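You operate a simulated robot arm through the tools that you are given. There is no shell and no other tool.

Carry out the task below with a simulated robot arm. There is one attempt and no reset: what you move stays moved.

Task
Shim the blue bolt's keeper to the gap marked on it, clamp it and shoot the bolt.

The check looks at the end state, three seconds after you hand in, the way a careful person would. Anything else that was tipped, shoved, dropped, spilled or broken makes it a failure.

Robot
A 6-joint arm with a two-finger gripper, fixed in place. Base frame: the origin is at the foot of the arm, x ahead of it, y to its left, z up. Readings come in cm, rad, newtons and seconds.
Its first joint turns from -2.897 to 2.897 rad. Payload 1.71 kg.
Tool frame: the origin (TCP) lies between the finger pads and is the grasp point; the fingertips stand 2 cm ahead of it; z points along the fingers, y is the line along which they close. Largest opening 9.6 cm; the body of the gripper starts 11.3 cm behind the TCP.
Orientation is told as [roll, pitch, yaw] about the base's x, y, z axes, in that order, counted from this pose: with the fingers straight down and closing along the base's y, the tool's x points along the base's -x, its y along +y and its z along -z.

Tools
- The arm moves only by the tool move_arm. Its argument "motion" is a list that holds one entry, the list of rows, each a list of 7 numbers: the shift along the base's x, y, z in cm, then the turn, a rotation vector about the base's x, y, z in degrees, then the finger opening in cm, from 0 to 9.6. In form: [[[x, y, z, rx, ry, rz, claw], ...]]. A call has 1 to 20 rows; each row is the pose to reach, as a shift and turn from the pose commanded when the call began. Each row takes 0.2 s and may step no farther than 5 cm and 0.15 rad from the row before; otherwise, or with a gripper value out of range, the whole call is refused. A pose out of reach is approached as far as the arm can. The call stops where the force on the tool passes 40 N (or 10 N more than at its start, if that is more) or the arm is blocked; 0.2 s more then pass. Each finger travels about 4.5 cm/s and halts on what it meets, pressing with about 20 N; the grip force reading is that of the motor and also rises with nothing between the fingers. The clock runs only during rows and for 0.2 s after the last one: add rows that repeat a pose to give the fingers time. The reply holds the time, the measured pose of the TCP, the force on the tool along the base axes, the opening and the grip force, in the units named above and with some noise, with the torque about the TCP (base axes, N m) and any sound that the robot's microphone picked up, and new pictures: "show" is both (left out), scene, wrist or none.
- Cameras (640 x 400 px; columns grow to the right, rows downward): "scene" is fixed at [5.18, 64.94, 189.42]; the picture's right is [-0.83, -0.56, 0.00], its down [-0.21, 0.32, -0.92] and it looks along [0.52, -0.77, -0.38] (base axes); focal length 312 px, centre (320, 200). "wrist" rides on the gripper at [6.6, 1.4, -14.5] in the tool frame; the picture's right is [-0.21, 0.98, 0.00], its down [-0.88, -0.18, -0.45] and it looks along [-0.44, -0.09, 0.90] (tool axes); focal length 275 px, centre (320, 200). There is no depth. A picture from a camera that has moved, and an enlarged one, comes with that camera's place and axes in the base frame and with its lens.
- move_column(by): slides the trunk up (or, below 0, down) by that many cm; the arm rides with it, the base frame stays. It gives what a move gives, with no picture.
- zoom(camera, box): a new picture of the part [left, top, right, bottom] of that camera's present view, enlarged. It takes no simulated time.
- finish_job(): hands the job in; it is judged then, once.

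Nothing tells you positions but the pictures and the camera data. Unless the task says otherwise, let go and move clear before handing in.

The tools are called after "Request:" as a command line: name --argument value ..., lists and objects as JSON in quotes. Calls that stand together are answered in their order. move_arm: Moves the arm, as the interface text tells. Its arguments: {"type":"object","properties":{"motion":{"type":"array","items":{"type":"array","items":{"type":"array","items":{"type":"number"}}}},"show":{"type":"string","enum":["both","scene","wrist","none"]}},"required":["motion"]} The other tools are called the same way: move_column (by) slides the trunk up or down; zoom (camera, box) takes an enlarged picture of a part of a camera's view; finish_job () hands the job in.

At the start:

```text
clock: 0.0
tool_pos: [40.86, -35.39, 157.39]
ee_rot: [0.001, 0.003, -0.001]
contact_force: [-0.1, 1.1, 0.6]
torque: [0.0, 0.0, -0.01]
finger_gap: 9.6
finger_force: 0.0
trunk travel left (down, up): [-30.0, 9.0]
```

scene: 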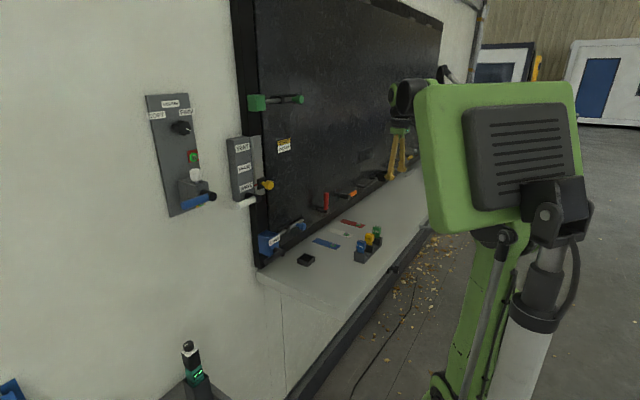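
wrist: 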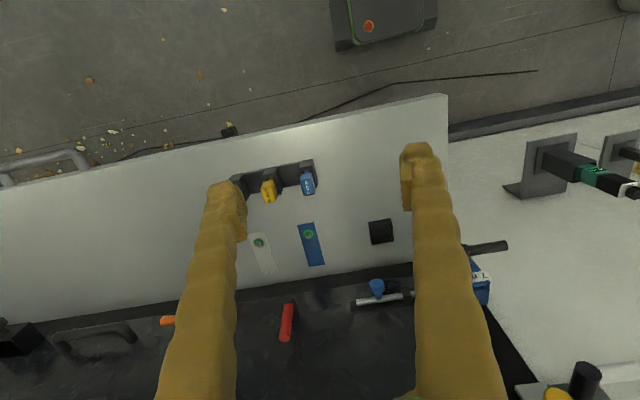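

I see a wall panel with a bolt and a ledge holding shims and tools; I'll zoom in on the details before moving.

Request:
zoom --camera "scene" --box '[230, 200, 430, 325]'

Request:
zoom --camera "scene" --box '[130, 80, 320, 220]'

Request:
zoom --camera "wrist" --box '[210, 140, 520, 340]'

Request:
zoom --camera "wrist" --box '[480, 120, 640, 220]'

```text
3.20 times, centred on (330, 262) of scene
camera zoom: at [5.18, 64.94, 189.42], right [-0.83, -0.56, 0.0], down [-0.21, 0.32, -0.92], along [0.52, -0.77, -0.38], focal length 999 px, centre (288, 0)
```

zoom: 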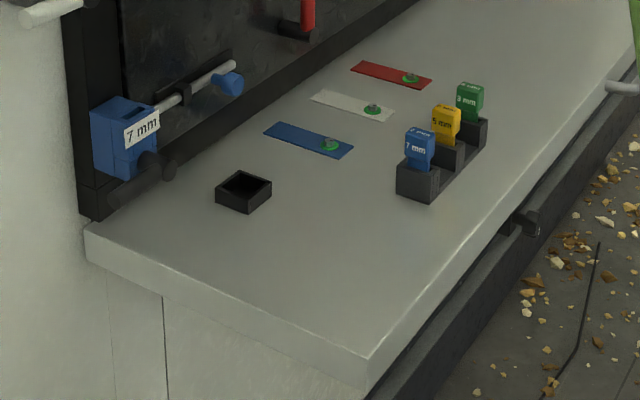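

```text
2.86 times, centred on (225, 150) of scene
camera zoom: at [5.18, 64.94, 189.42], right [-0.83, -0.56, 0.0], down [-0.21, 0.32, -0.92], along [0.52, -0.77, -0.38], focal length 892 px, centre (591, 343)
```

zoom: 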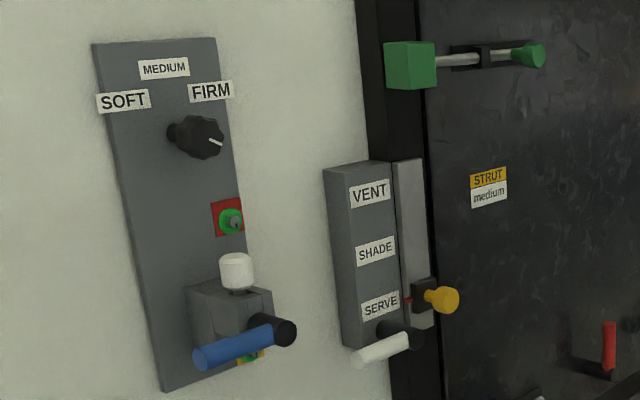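

```text
2.00 times, centred on (365, 240) of wrist
camera zoom: at [34.36, -34.01, 171.85], right [0.21, 0.98, 0.0], down [0.88, -0.18, 0.44], along [0.43, -0.09, -0.9], focal length 551 px, centre (230, 120)
```

zoom: 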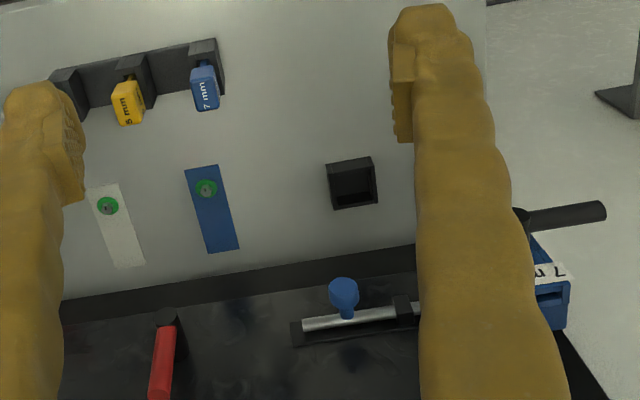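

```text
4.00 times, centred on (560, 170) of wrist
camera zoom: at [34.36, -34.01, 171.85], right [0.21, 0.98, 0.0], down [0.88, -0.18, 0.44], along [0.43, -0.09, -0.9], focal length 1101 px, centre (-640, 320)
```

zoom: 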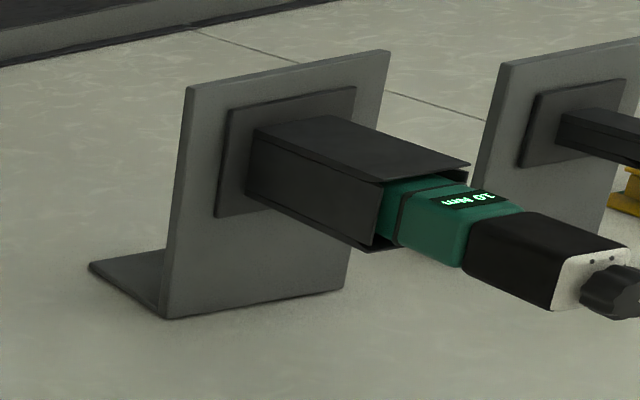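

The keeper (blue box, marked "7 mm") is at about (80, -11, 129). The blue 7 mm shim stands in a rack at about (56, -41, 119). I'll move nearer to view the keeper, lever and bolt.

Request:
move_arm --motion '[[[2.5, 3.2, -0.5, 0, 0, 0, 9.6], [5, 6.4, -1, 0, 0, 0, 9.6], [7.5, 9.6, -1.5, 0, 0, 0, 9.6], [10, 12.8, -2, 0, 0, 0, 9.6], [12.5, 16, -2.5, 0, 0, 0, 9.6], [15, 19.2, -3, 0, 0, 0, 9.6], [17.5, 22.4, -3.5, 0, 0, 0, 9.6], [20, 25, -4, 0, 0, 0, 9.6]]]'

```text
clock: 1.8
tool_pos: [58.35, -10.42, 154.36]
ee_rot: [-0.003, -0.014, 0.0]
contact_force: [-1.5, -0.4, -0.1]
torque: [-0.02, -0.1, -0.02]
finger_gap: 9.6
finger_force: 0.1
trunk travel left (down, up): [-30.0, 9.0]
camera wrist: at [51.63, -9.0, 168.66], right [0.21, 0.98, 0.0], down [0.87, -0.18, 0.46], along [0.45, -0.09, -0.89], focal length 275 px, centre (320, 200)
```

scene: 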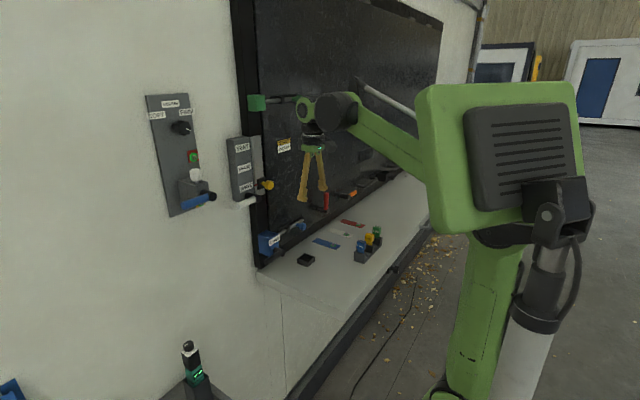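
wrist: 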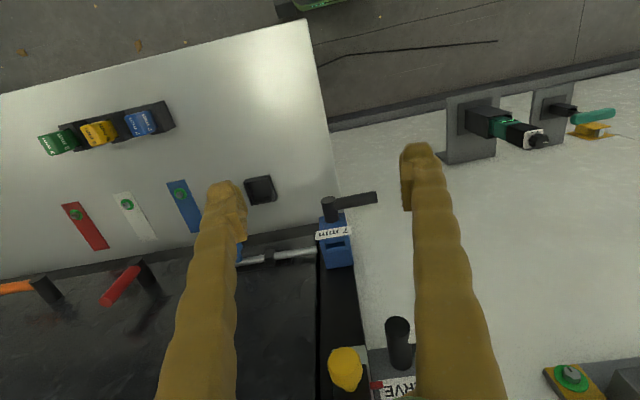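

Now I have a nearer view of the keeper, its lever (black) and the bolt rod. Zooming.

Request:
zoom --camera "wrist" --box '[230, 160, 400, 290]'

Request:
zoom --camera "wrist" --box '[20, 80, 220, 220]'

Request:
zoom --camera "wrist" --box '[420, 60, 640, 200]'

Request:
zoom --camera "scene" --box '[245, 210, 325, 275]'

```text
3.08 times, centred on (315, 225) of wrist
camera zoom: at [51.63, -9.0, 168.66], right [0.21, 0.98, 0.0], down [0.87, -0.18, 0.46], along [0.45, -0.09, -0.89], focal length 847 px, centre (335, 123)
```

zoom: 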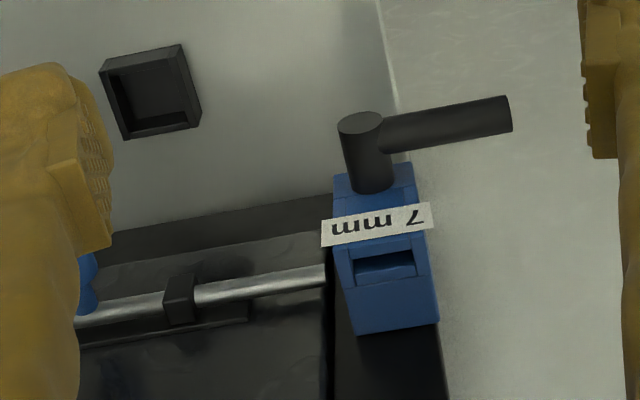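

```text
2.86 times, centred on (120, 150) of wrist
camera zoom: at [51.63, -9.0, 168.66], right [0.21, 0.98, 0.0], down [0.87, -0.18, 0.46], along [0.45, -0.09, -0.89], focal length 786 px, centre (891, 343)
```

zoom: 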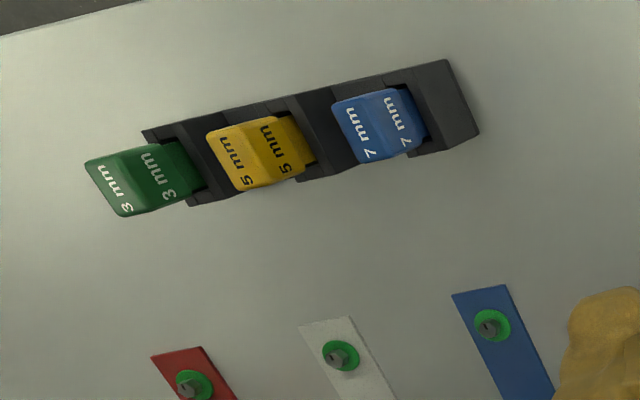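

```text
2.86 times, centred on (530, 130) of wrist
camera zoom: at [51.63, -9.0, 168.66], right [0.21, 0.98, 0.0], down [0.87, -0.18, 0.46], along [0.45, -0.09, -0.89], focal length 786 px, centre (-280, 400)
```

zoom: 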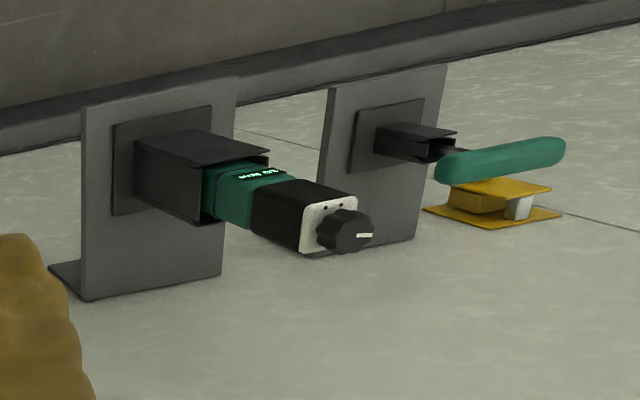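

```text
6.15 times, centred on (285, 242) of scene
camera zoom: at [5.18, 64.94, 189.42], right [-0.83, -0.56, 0.0], down [-0.21, 0.32, -0.92], along [0.52, -0.77, -0.38], focal length 1921 px, centre (535, -62)
```

zoom: 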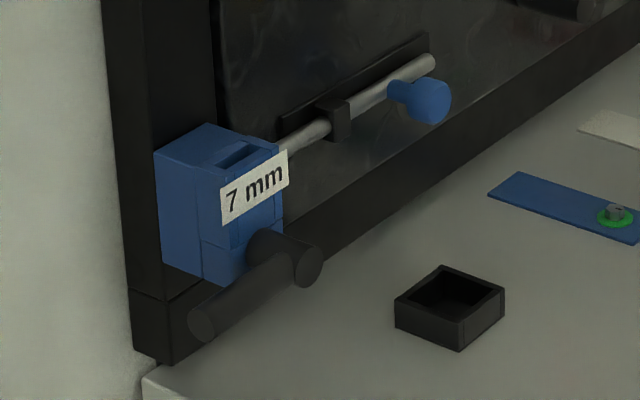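

The keeper has a slot in its top, behind the labelled front plate, with the lever hub on the front. Next I'll look at the shim rack from above, staying high.

Request:
move_arm --motion '[[[-0.7, -3.4, -2, 0, 0, 0, 9.6], [-1.4, -6.8, -4, 0, 0, 0, 9.6], [-2.1, -10.2, -6, 0, 0, 0, 9.6], [-2.8, -13.6, -8, 0, 0, 0, 9.6], [-3.5, -17, -10, 0, 0, 0, 9.6], [-4.2, -20.4, -12, 0, 0, 0, 9.6], [-4.9, -23.8, -14, 0, 0, 0, 9.6], [-5.6, -27.2, -16, 0, 0, 0, 9.6], [-6.3, -30.6, -18, 0, 0, 0, 9.6], [-6.3, -30.6, -18, 0, 0, 0, 9.6], [-6.3, -30.6, -18, 0, 0, 0, 9.6]]]'

```text
clock: 4.2
tool_pos: [51.87, -41.14, 136.13]
ee_rot: [-0.001, -0.014, 0.001]
contact_force: [-0.2, 0.2, 0.6]
torque: [-0.03, 0.0, 0.01]
finger_gap: 9.57
finger_force: 0.0
trunk travel left (down, up): [-30.0, 9.0]
camera wrist: at [45.33, -39.68, 150.29], right [0.21, 0.98, 0.0], down [0.87, -0.18, 0.46], along [0.45, -0.09, -0.89], focal length 275 px, centre (320, 200)
```

scene: 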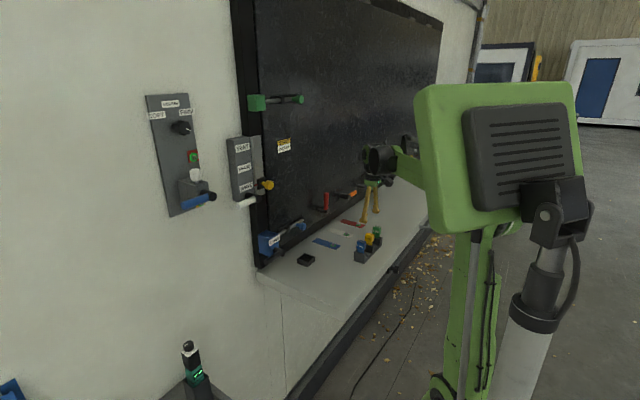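
wrist: 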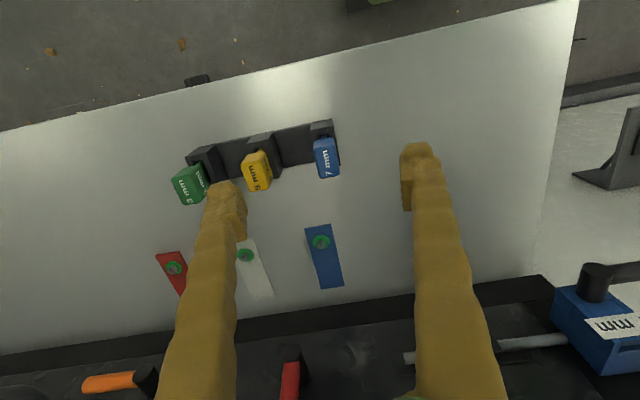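

Request:
zoom --camera "wrist" --box '[160, 100, 400, 250]'

Request:
zoom --camera "scene" --box '[340, 215, 400, 270]'

```text
2.67 times, centred on (280, 175) of wrist
camera zoom: at [45.33, -39.68, 150.29], right [0.21, 0.98, 0.0], down [0.87, -0.18, 0.46], along [0.45, -0.09, -0.89], focal length 734 px, centre (427, 267)
```

zoom: 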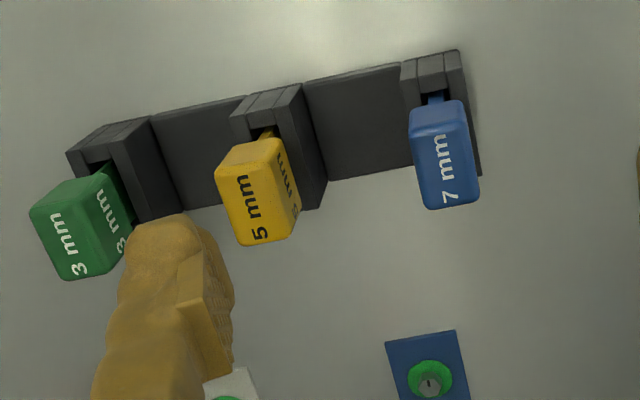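

```text
7.27 times, centred on (370, 242) of scene
camera zoom: at [5.18, 64.94, 189.42], right [-0.83, -0.56, 0.0], down [-0.21, 0.32, -0.92], along [0.52, -0.77, -0.38], focal length 2270 px, centre (-44, -109)
```

zoom: 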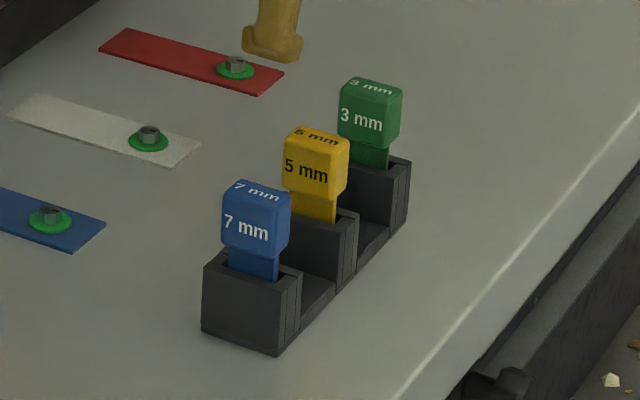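

The blue 7 mm shim head is at about x 55.4, y -40.9, top z 122, with its blade broadside facing ±y. The keeper slot runs along y, so I'll grip the head on its ±x faces with the tool yawed -90° and then turn it at the keeper. First the yaw, up high.

Request:
move_arm --motion '[[[0.3, 0, 0, 0, 0, -8.2, 9.6], [0.6, 0, 0, 0, 0, -16.4, 9.6], [0.9, 0, 0, 0, 0, -24.6, 9.6], [1.2, 0, 0, 0, 0, -32.8, 9.6], [1.5, 0, 0, 0, 0, -41, 9.6], [1.8, 0, 0, 0, 0, -49.2, 9.6], [2.1, 0, 0, 0, 0, -57.4, 9.6], [2.4, 0, 0, 0, 0, -65.6, 9.6], [2.7, 0, 0, 0, 0, -73.8, 9.6], [3.0, 0, 0, 0, 0, -82, 9.6], [3.3, 0, 0, 0, 0, -90, 9.6], [3.3, 0, 0, 0, 0, -90, 9.6]]]'

```text
clock: 6.8
tool_pos: [55.44, -40.93, 135.91]
ee_rot: [-0.002, -0.014, -1.574]
contact_force: [-0.5, 0.6, -0.5]
torque: [-0.01, 0.02, 0.02]
finger_gap: 9.61
finger_force: 0.1
trunk travel left (down, up): [-30.0, 9.0]
camera wrist: at [57.03, -34.17, 150.27], right [0.98, -0.21, 0.0], down [-0.19, -0.87, 0.46], along [-0.09, -0.45, -0.89], focal length 275 px, centre (320, 200)
```

scene: 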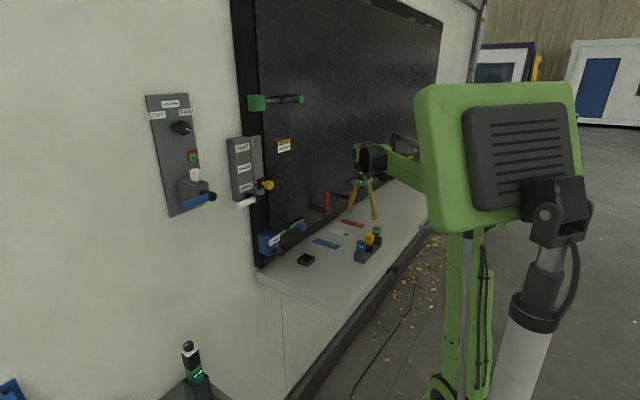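
wrist: 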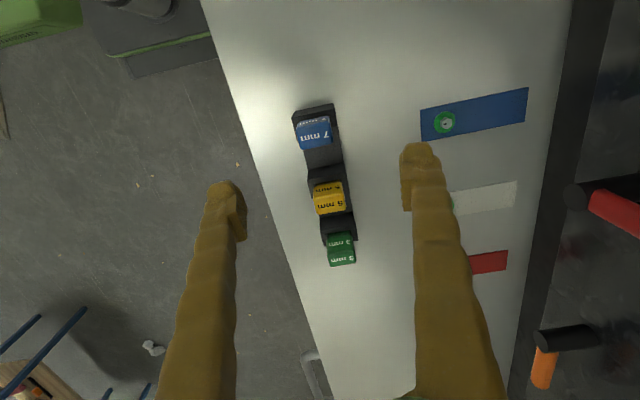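

Yaw works. Now tilt the tool so it leans toward +y (this becomes leaning away from the wall at the keeper), then look.

Request:
move_arm --motion '[[[0, 0, 0, -6.25, 0, 0, 9.6], [0, 0, 0, -12.5, 0, 0, 9.6], [0, 0, -1, -18.75, 0, 0, 9.6], [0, 0, -2, -25, 0, 0, 9.6], [0, 0, -4, -25, 0, 0, 9.6], [0, 0, -4, -25, 0, 0, 9.6]]]' --show "wrist"

Request:
zoom --camera "wrist" --box '[220, 40, 420, 180]'

Request:
zoom --camera "scene" --box '[320, 160, 420, 270]'

```text
clock: 8.2
tool_pos: [55.55, -41.02, 132.03]
ee_rot: [0.0, -0.453, -1.57]
contact_force: [-0.3, -0.7, -0.6]
torque: [-0.01, -0.01, -0.01]
finger_gap: 9.6
finger_force: 0.0
trunk travel left (down, up): [-30.0, 9.0]
camera wrist: at [57.08, -28.71, 142.12], right [0.98, -0.19, 0.09], down [-0.18, -0.59, 0.78], along [-0.09, -0.78, -0.62], focal length 275 px, centre (320, 200)
```

wrist: 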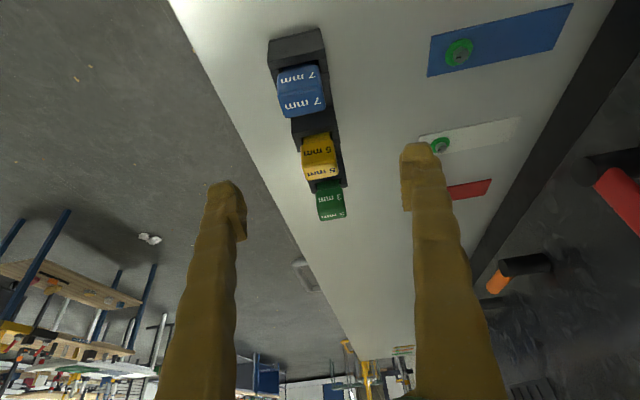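

```text
2.86 times, centred on (320, 110) of wrist
camera zoom: at [57.08, -28.71, 142.12], right [0.98, -0.19, 0.09], down [-0.18, -0.59, 0.78], along [-0.09, -0.78, -0.62], focal length 786 px, centre (320, 457)
```

zoom: 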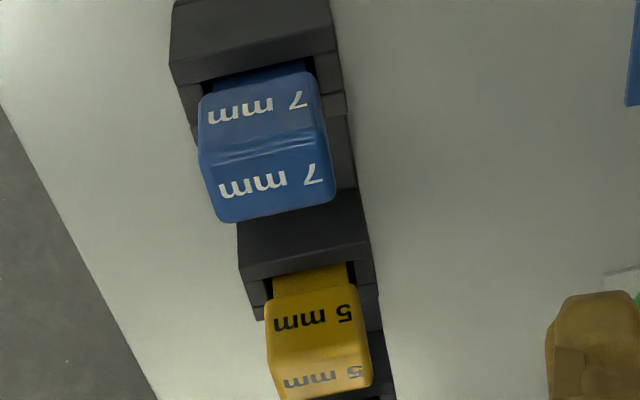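

```text
3.64 times, centred on (370, 215) of scene
camera zoom: at [5.18, 64.94, 189.42], right [-0.83, -0.56, 0.0], down [-0.21, 0.32, -0.92], along [0.52, -0.77, -0.38], focal length 1135 px, centre (138, 146)
```

zoom: 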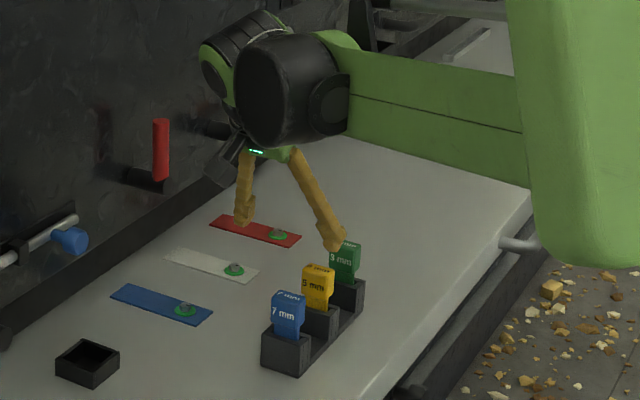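

The shim head spans about x 53.7–56.9, z 119.5–122.4. I'll descend partway and check the alignment.

Request:
move_arm --motion '[[[-0.1, 0.2, -2, 0, 0, 0, 7], [-0.2, 0.4, -4, 0, 0, 0, 6], [-0.25, 0.57, -6, 0, 0, 0, 6], [-0.25, 0.57, -7, 0, 0, 0, 6], [-0.25, 0.57, -7, 0, 0, 0, 6]]]'

Request:
zoom --camera "wrist" --box '[200, 80, 440, 230]'

Request:
zoom --camera "scene" --box '[330, 200, 410, 270]'

```text
clock: 9.4
tool_pos: [55.16, -40.34, 124.97]
ee_rot: [-0.004, -0.453, -1.57]
contact_force: [-0.5, 0.8, 0.4]
torque: [0.0, 0.01, 0.02]
finger_gap: 6.03
finger_force: 0.1
trunk travel left (down, up): [-30.0, 9.0]
camera wrist: at [56.68, -28.09, 135.07], right [0.98, -0.19, 0.09], down [-0.18, -0.59, 0.78], along [-0.09, -0.78, -0.62], focal length 275 px, centre (320, 200)
```

scene: 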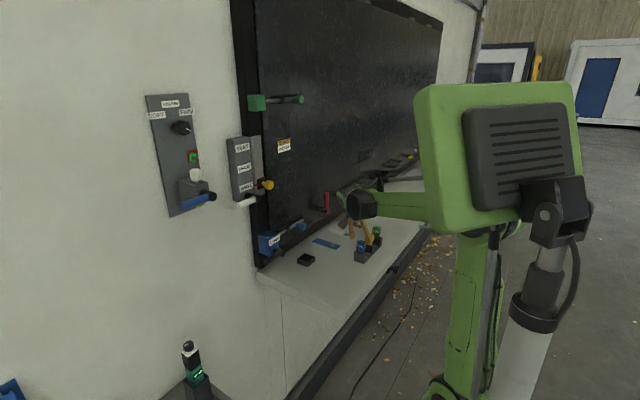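
wrist: 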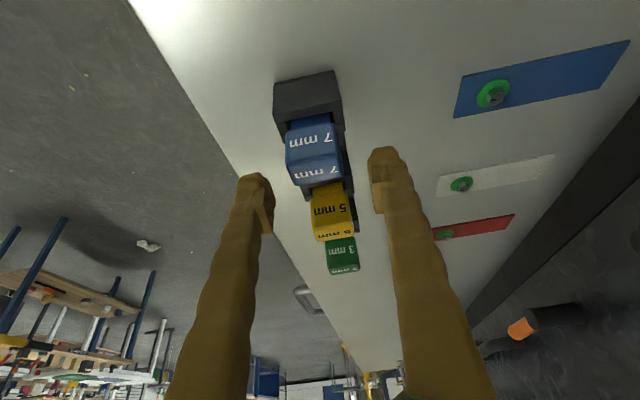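

```text
2.67 times, centred on (320, 155) of wrist
camera zoom: at [56.68, -28.09, 135.07], right [0.98, -0.19, 0.09], down [-0.18, -0.59, 0.78], along [-0.09, -0.78, -0.62], focal length 734 px, centre (320, 320)
```

zoom: 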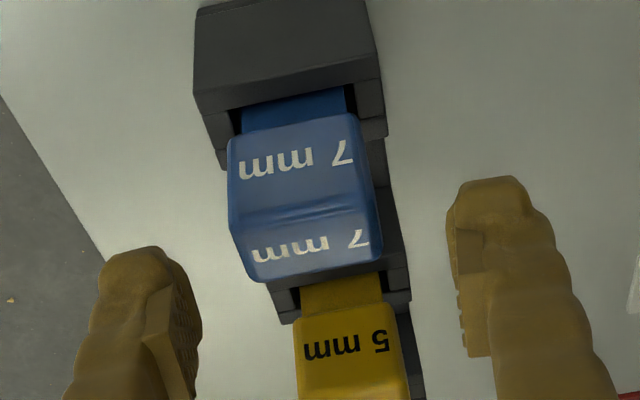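

```text
5.71 times, centred on (370, 235) of scene
camera zoom: at [5.18, 64.94, 189.42], right [-0.83, -0.56, 0.0], down [-0.21, 0.32, -0.92], along [0.52, -0.77, -0.38], focal length 1784 px, centre (34, 0)
```

zoom: 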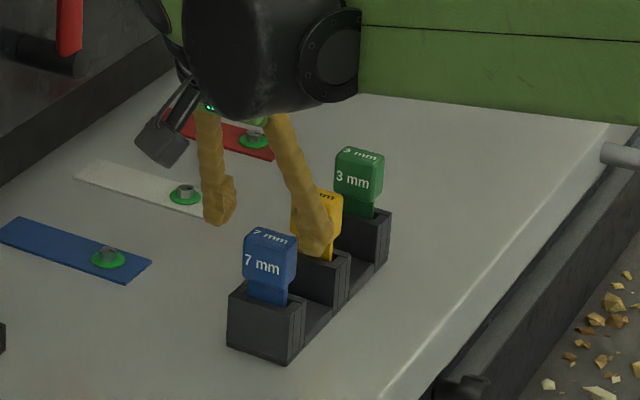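

Alignment is good (head centre x≈55.25). Descend 3 cm and close.

Request:
move_arm --motion '[[[0.1, -0.1, -1.5, 0, 0, 0, 6], [0.1, -0.1, -2.95, 0, 0, 0, 6], [0.1, -0.1, -2.95, 0, 0, 0, 6], [0.1, -0.1, -2.95, 0, 0, 0, 4.5], [0.1, -0.1, -2.95, 0, 0, 0, 3.0], [0.1, -0.1, -2.95, 0, 0, 0, 2.0], [0.1, -0.1, -2.95, 0, 0, 0, 2.0]]]'

Request:
zoom --camera "wrist" --box '[200, 80, 440, 230]'

```text
clock: 11.0
tool_pos: [55.41, -40.51, 121.94]
ee_rot: [-0.003, -0.449, -1.571]
contact_force: [0.4, 0.5, 0.0]
torque: [0.01, 0.01, 0.01]
finger_gap: 3.47
finger_force: 20.1
trunk travel left (down, up): [-30.0, 9.0]
camera wrist: at [56.82, -28.24, 132.06], right [0.98, -0.19, 0.09], down [-0.18, -0.59, 0.78], along [-0.09, -0.78, -0.62], focal length 275 px, centre (320, 200)
```

scene: 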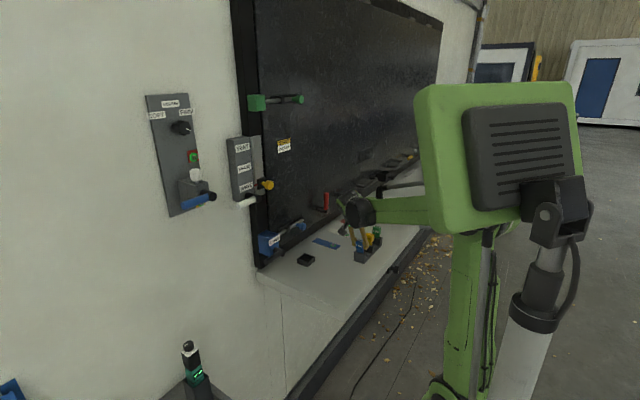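
wrist: 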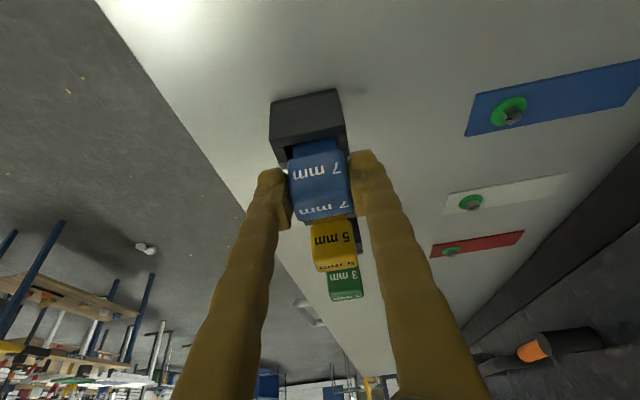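

```text
2.67 times, centred on (320, 155) of wrist
camera zoom: at [56.82, -28.24, 132.06], right [0.98, -0.19, 0.09], down [-0.18, -0.59, 0.78], along [-0.09, -0.78, -0.62], focal length 734 px, centre (320, 320)
```

zoom: 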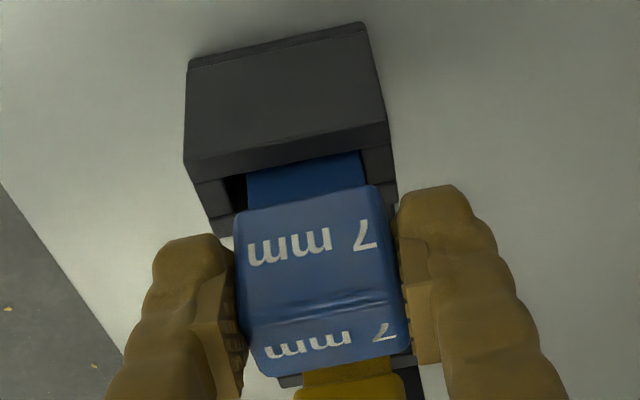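

Gripped (3.47 cm). Lift straight up and check it came out alone.

Request:
move_arm --motion '[[[0, 0, 1, 0, 0, 0, 2], [0, 0, 2, 0, 0, 0, 2], [0, 0, 3.5, 0, 0, 0, 2], [0, 0, 5, 0, 0, 0, 2], [0, 0, 7, 0, 0, 0, 2], [0, 0, 9, 0, 0, 0, 2], [0, 0, 11, 0, 0, 0, 2], [0, 0, 11, 0, 0, 0, 2]]]'

Request:
zoom --camera "wrist" --box '[200, 30, 440, 230]'

Request:
zoom --camera "scene" --box '[320, 180, 420, 270]'

```text
clock: 12.8
tool_pos: [55.44, -40.57, 133.07]
ee_rot: [-0.002, -0.45, -1.571]
contact_force: [-0.3, 0.1, 0.6]
torque: [-0.02, 0.03, 0.0]
finger_gap: 3.45
finger_force: 19.3
trunk travel left (down, up): [-30.0, 9.0]
camera wrist: at [56.94, -28.26, 143.18], right [0.98, -0.19, 0.09], down [-0.18, -0.59, 0.78], along [-0.09, -0.78, -0.62], focal length 275 px, centre (320, 200)
```

scene: 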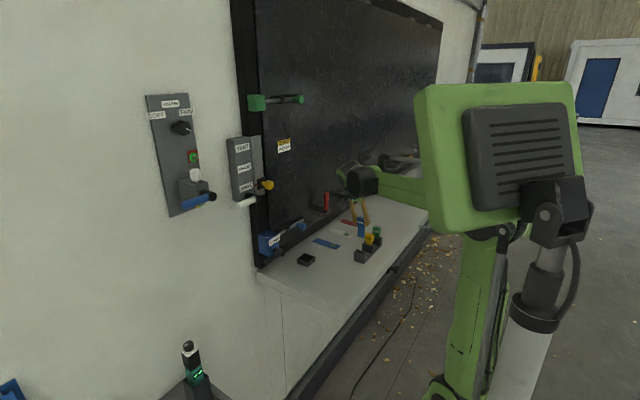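
wrist: 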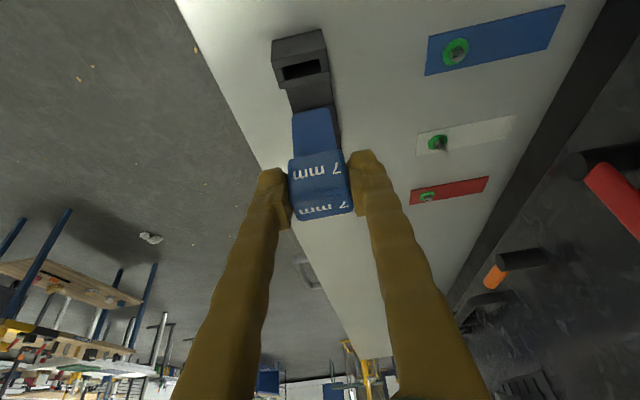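

```text
2.00 times, centred on (320, 130) of wrist
camera zoom: at [56.94, -28.26, 143.18], right [0.98, -0.19, 0.09], down [-0.18, -0.59, 0.78], along [-0.09, -0.78, -0.62], focal length 551 px, centre (320, 340)
```

zoom: 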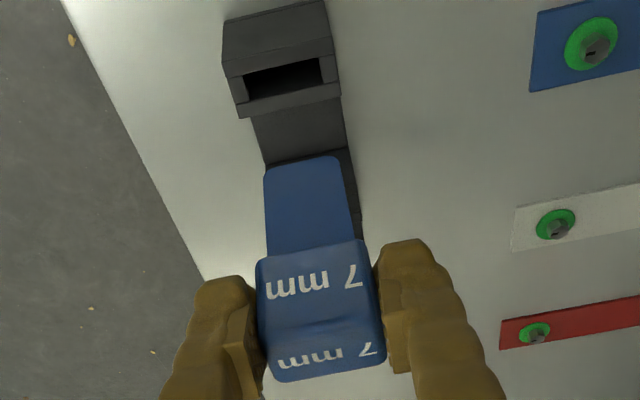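

```text
4.44 times, centred on (370, 225) of scene
camera zoom: at [5.18, 64.94, 189.42], right [-0.83, -0.56, 0.0], down [-0.21, 0.32, -0.92], along [0.52, -0.77, -0.38], focal length 1387 px, centre (98, 89)
```

zoom: 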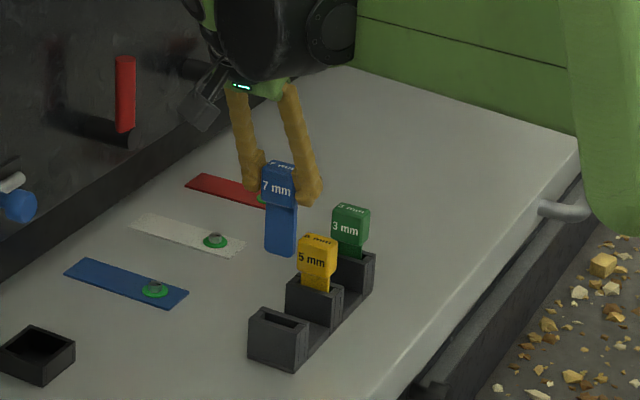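

The 7 mm shim is out; its blade is about 5.9 cm long and the rack is undisturbed. Now I'll carry it towards the keeper while turning +90° about z.

Request:
move_arm --motion '[[[0, 0.5, 3, 0, 0, 0, 2], [0.5, 2.5, 5.5, 0, 0, 8.2, 2], [1.5, 5, 7.5, 0, 0, 16.4, 2], [2.5, 7.5, 9, 0, 0, 24.6, 2], [3.5, 10, 10.5, 0, 0, 32.8, 2], [4.5, 12.5, 12, 0, 0, 41, 2], [5.5, 15, 13, 0, 0, 49.2, 2], [6.5, 17.5, 14, 0, 0, 57.4, 2], [7.5, 20, 15, 0, 0, 65.6, 2], [8.5, 22.5, 15, 0, 0, 73.8, 2], [9.5, 25, 15, 0, 0, 82, 2], [10.5, 27, 15, 0, 0, 90, 2], [10.5, 27.5, 15, 0, 0, 90, 2], [10.5, 27.5, 15, 0, 0, 90, 2]]]'

Request:
zoom --camera "wrist" --box '[200, 30, 440, 230]'

```text
clock: 15.8
tool_pos: [65.92, -13.05, 148.13]
ee_rot: [-0.001, -0.451, -0.001]
contact_force: [0.4, -0.1, 0.3]
torque: [0.01, -0.01, -0.01]
finger_gap: 3.46
finger_force: 20.3
trunk travel left (down, up): [-30.0, 9.0]
camera wrist: at [53.78, -11.52, 158.22], right [0.19, 0.98, 0.09], down [0.6, -0.18, 0.78], along [0.78, -0.09, -0.62], focal length 275 px, centre (320, 200)
```

scene: 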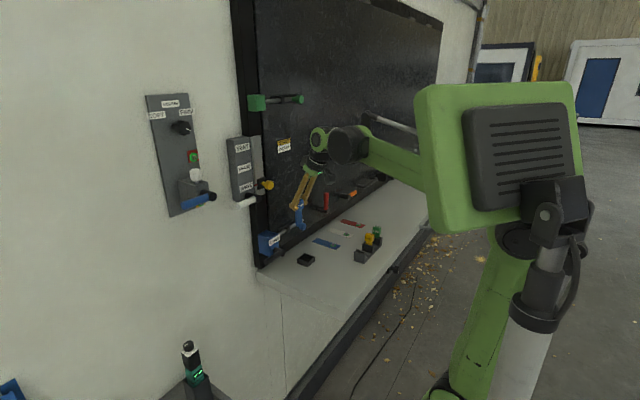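
wrist: 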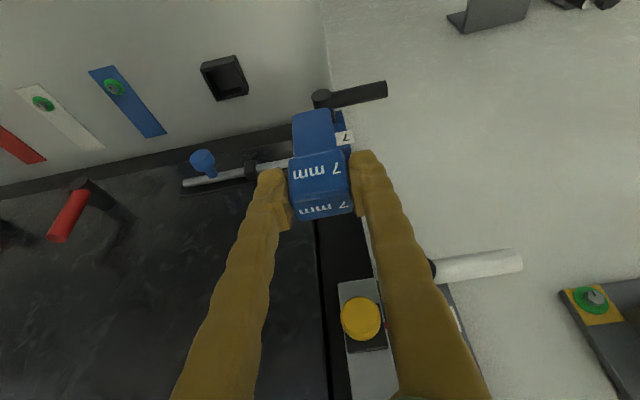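

```text
2.00 times, centred on (320, 130) of wrist
camera zoom: at [53.78, -11.52, 158.22], right [0.19, 0.98, 0.09], down [0.6, -0.18, 0.78], along [0.78, -0.09, -0.62], focal length 551 px, centre (320, 340)
```

zoom: 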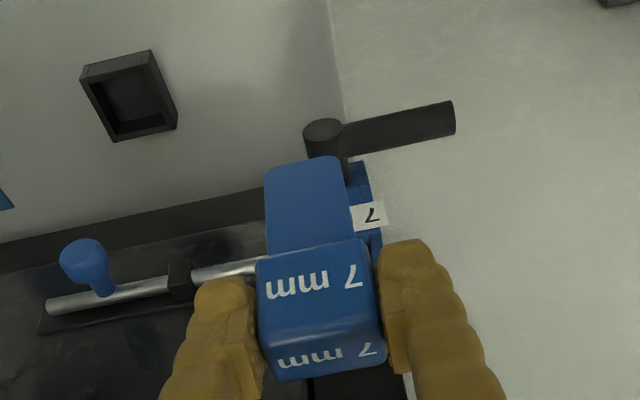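

The shim is held correctly, now broadside to the keeper slot, but it blocks the view. I'll sidestep toward -y to see the slot clearly.

Request:
move_arm --motion '[[[0.5, -2.5, -1, 0, 0, 0, 2], [1, -5, -2, 0, 0, 0, 2], [1.5, -7.5, -3, 0, 0, 0, 2], [2, -10, -3, 0, 0, 0, 2], [2, -10, -3, 0, 0, 0, 2], [2, -10, -3, 0, 0, 0, 2]]]'

Request:
zoom --camera "wrist" --box '[320, 50, 520, 175]'

Request:
zoom --camera "scene" --box '[245, 200, 325, 265]'

```text
clock: 17.2
tool_pos: [67.97, -22.94, 145.03]
ee_rot: [-0.001, -0.45, -0.002]
contact_force: [0.2, 0.1, -0.3]
torque: [-0.01, -0.05, -0.02]
finger_gap: 3.46
finger_force: 19.6
trunk travel left (down, up): [-30.0, 9.0]
camera wrist: at [55.78, -21.48, 155.15], right [0.19, 0.98, 0.09], down [0.6, -0.18, 0.78], along [0.78, -0.09, -0.62], focal length 275 px, centre (320, 200)
```

scene: 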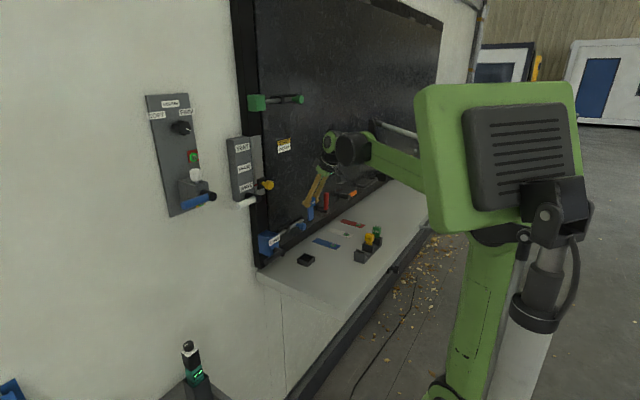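
wrist: 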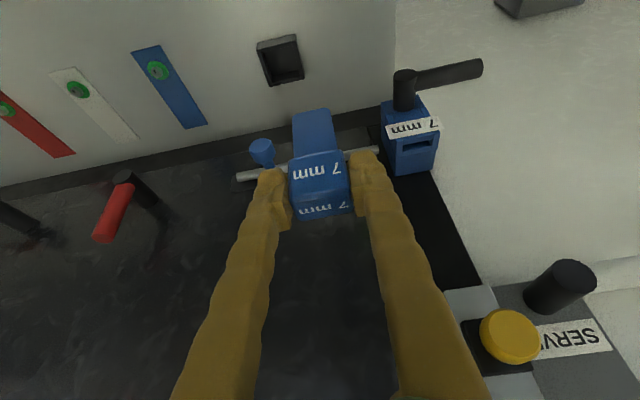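

```text
3.20 times, centred on (420, 112) of wrist
camera zoom: at [55.78, -21.48, 155.15], right [0.19, 0.98, 0.09], down [0.6, -0.18, 0.78], along [0.78, -0.09, -0.62], focal length 881 px, centre (0, 480)
```

zoom: 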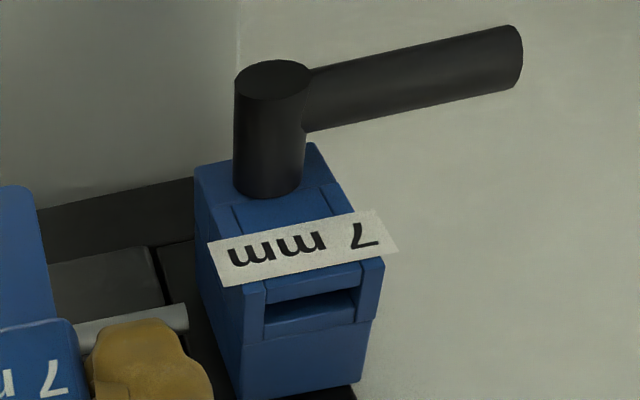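

```text
6.15 times, centred on (285, 232) of scene
camera zoom: at [5.18, 64.94, 189.42], right [-0.83, -0.56, 0.0], down [-0.21, 0.32, -0.92], along [0.52, -0.77, -0.38], focal length 1921 px, centre (535, 0)
```

zoom: 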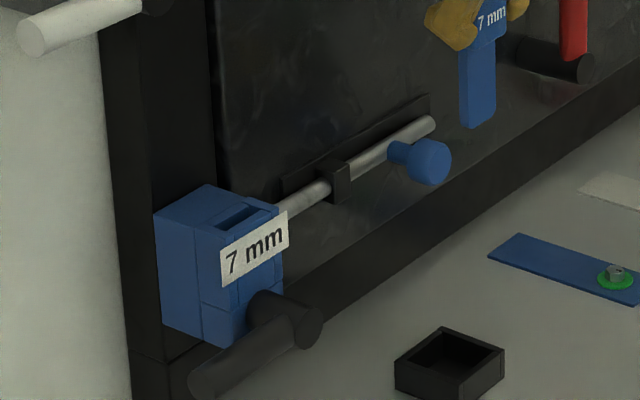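

Request:
zoom --camera "wrist" --box '[375, 110, 450, 180]'

Request:
zoom --camera "scene" --box '[260, 225, 300, 260]'

```text
5.71 times, centred on (412, 145) of wrist
camera zoom: at [55.78, -21.48, 155.15], right [0.19, 0.98, 0.09], down [0.6, -0.18, 0.78], along [0.78, -0.09, -0.62], focal length 1573 px, centre (-209, 514)
```

zoom: 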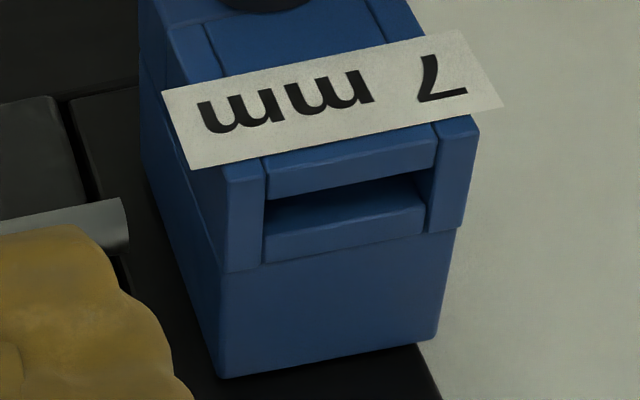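

```text
11.43 times, centred on (280, 242) of scene
camera zoom: at [5.18, 64.94, 189.42], right [-0.83, -0.56, 0.0], down [-0.21, 0.32, -0.92], along [0.52, -0.77, -0.38], focal length 3567 px, centre (777, -286)
```

zoom: 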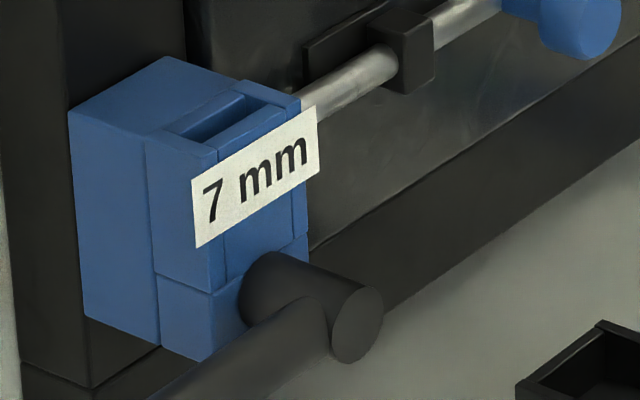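

The slot is roughly 3.3 × 1.5 cm and centred near (79.6, -12.0, 131.5). I'll bring the blade above it and check.

Request:
move_arm --motion '[[[0, 3.5, 0, 0, 0, 0, 2], [0.5, 7, 0, 0, 0, 0, 2], [1.5, 10.5, 0, 0, 0, 0, 2], [4, 10.7, 0, 0, 0, 0, 2], [6.5, 10.7, 0, 0, 0, 0, 2], [9, 10.7, 0, 0, 0, 0, 2], [10.5, 10.7, 0, 0, 0, 0, 2], [10.5, 10.7, -2, 0, 0, 0, 2], [10.5, 10.7, -3, 0, 0, 0, 2], [10.5, 10.7, -3, 0, 0, 0, 2]]]'

Request:
zoom --camera "wrist" --box '[240, 60, 400, 180]'

Request:
zoom --camera "scene" --box '[245, 180, 325, 265]'

```text
clock: 19.4
tool_pos: [78.3, -12.31, 142.06]
ee_rot: [0.0, -0.45, 0.0]
contact_force: [-0.6, 0.1, 0.7]
torque: [-0.02, 0.02, -0.01]
finger_gap: 3.45
finger_force: 19.8
trunk travel left (down, up): [-30.0, 9.0]
camera wrist: at [66.16, -10.88, 152.14], right [0.19, 0.98, 0.09], down [0.6, -0.18, 0.78], along [0.78, -0.09, -0.62], focal length 275 px, centre (320, 200)
```

scene: 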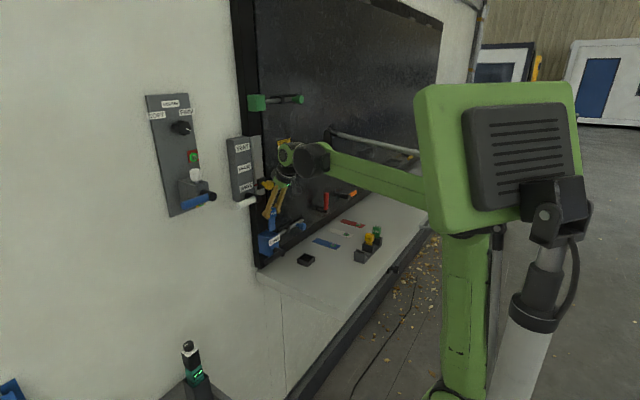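
wrist: 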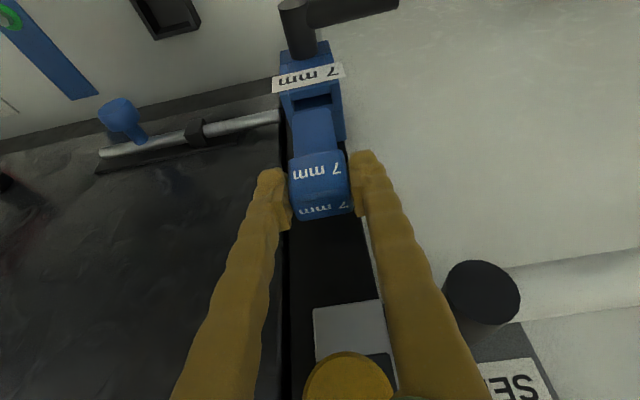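

```text
3.33 times, centred on (320, 120) of wrist
camera zoom: at [66.16, -10.88, 152.14], right [0.19, 0.98, 0.09], down [0.6, -0.18, 0.78], along [0.78, -0.09, -0.62], focal length 918 px, centre (320, 467)
```

zoom: 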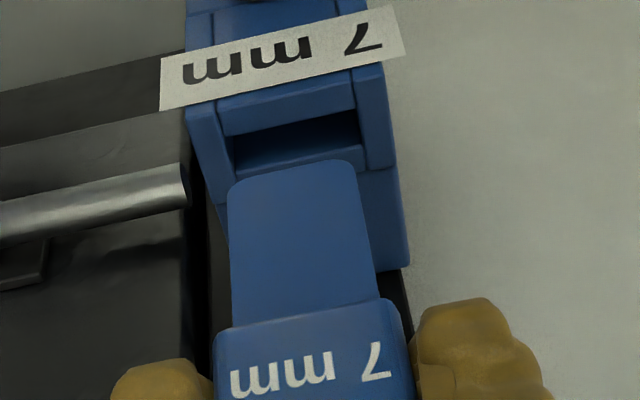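

```text
4.71 times, centred on (285, 222) of scene
camera zoom: at [5.18, 64.94, 189.42], right [-0.83, -0.56, 0.0], down [-0.21, 0.32, -0.92], along [0.52, -0.77, -0.38], focal length 1469 px, centre (485, 94)
```

zoom: 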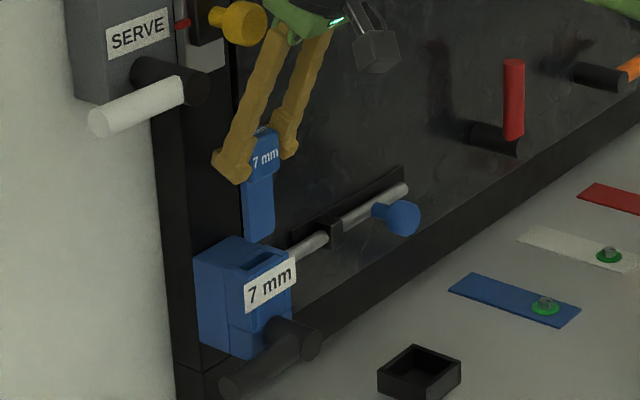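

Request:
zoom --camera "scene" --box '[270, 210, 310, 245]'

Request:
zoom --camera "wrist" --box '[270, 70, 350, 130]'

```text
11.43 times, centred on (290, 228) of scene
camera zoom: at [5.18, 64.94, 189.42], right [-0.83, -0.56, 0.0], down [-0.21, 0.32, -0.92], along [0.52, -0.77, -0.38], focal length 3567 px, centre (663, -114)
```

zoom: 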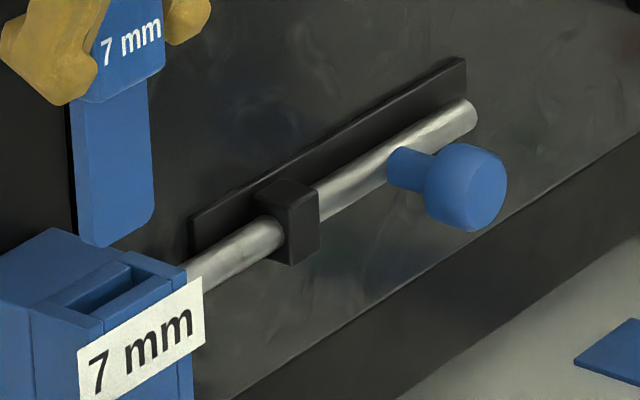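

```text
6.67 times, centred on (310, 100) of wrist
camera zoom: at [66.16, -10.88, 152.14], right [0.19, 0.98, 0.09], down [0.6, -0.18, 0.78], along [0.78, -0.09, -0.62], focal length 1835 px, centre (387, 867)
```

zoom: 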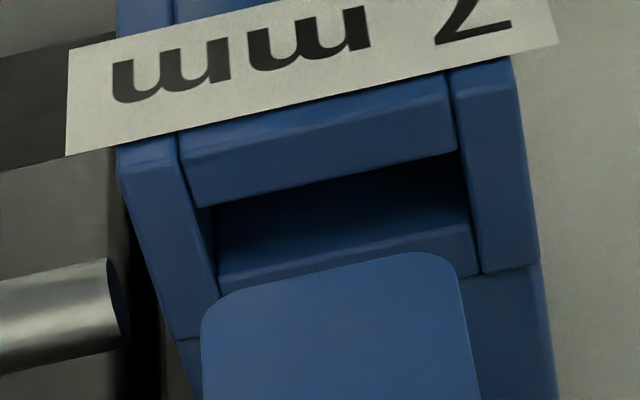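

The blade and slot agree in y, and x needs about +0.8 cm. I'll move and drop until the blade bottom is just above the slot, then recheck.

Request:
move_arm --motion '[[[0.8, 0.0, 0, 0, 0, 0, 2], [0.8, 0.0, -1, 0, 0, 0, 2], [0.8, 0.0, -2, 0, 0, 0, 2], [0.8, 0.0, -2, 0, 0, 0, 2]]]'

Request:
zoom --camera "scene" --box '[260, 215, 300, 250]'

Request:
zoom --camera "wrist" --box '[270, 70, 350, 130]'

```text
clock: 20.4
tool_pos: [79.25, -12.39, 140.01]
ee_rot: [0.001, -0.451, -0.001]
contact_force: [0.1, -0.2, -0.4]
torque: [0.0, 0.05, 0.01]
finger_gap: 3.45
finger_force: 19.7
trunk travel left (down, up): [-30.0, 9.0]
camera wrist: at [67.07, -10.98, 150.11], right [0.19, 0.98, 0.09], down [0.6, -0.18, 0.78], along [0.78, -0.09, -0.62], focal length 275 px, centre (320, 200)
```

scene: 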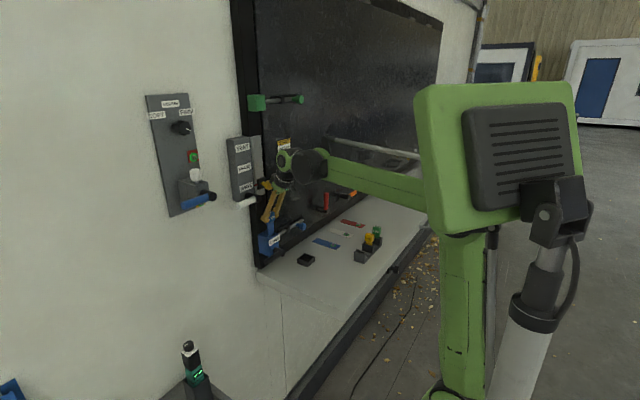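
wrist: 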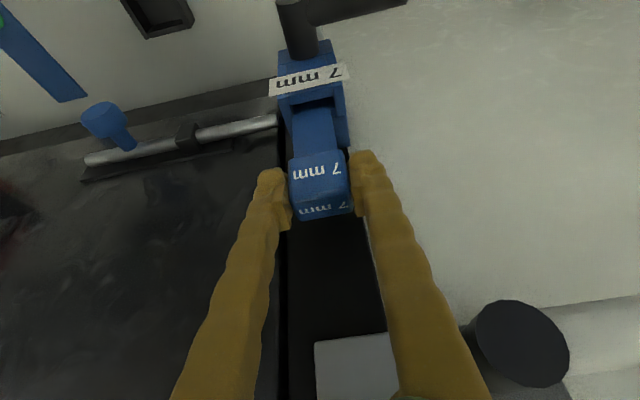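

```text
11.43 times, centred on (280, 232) of scene
camera zoom: at [5.18, 64.94, 189.42], right [-0.83, -0.56, 0.0], down [-0.21, 0.32, -0.92], along [0.52, -0.77, -0.38], focal length 3567 px, centre (777, -171)
```

zoom: 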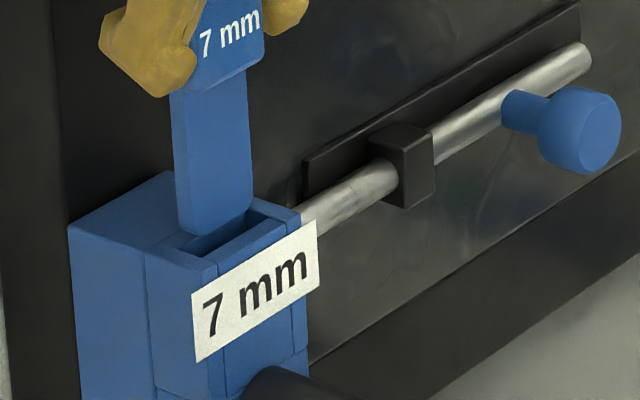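

```text
6.67 times, centred on (310, 100) of wrist
camera zoom: at [67.07, -10.98, 150.11], right [0.19, 0.98, 0.09], down [0.6, -0.18, 0.78], along [0.78, -0.09, -0.62], focal length 1835 px, centre (387, 867)
```

zoom: 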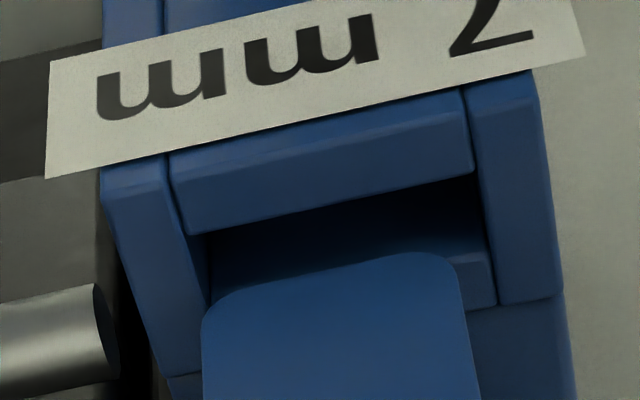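

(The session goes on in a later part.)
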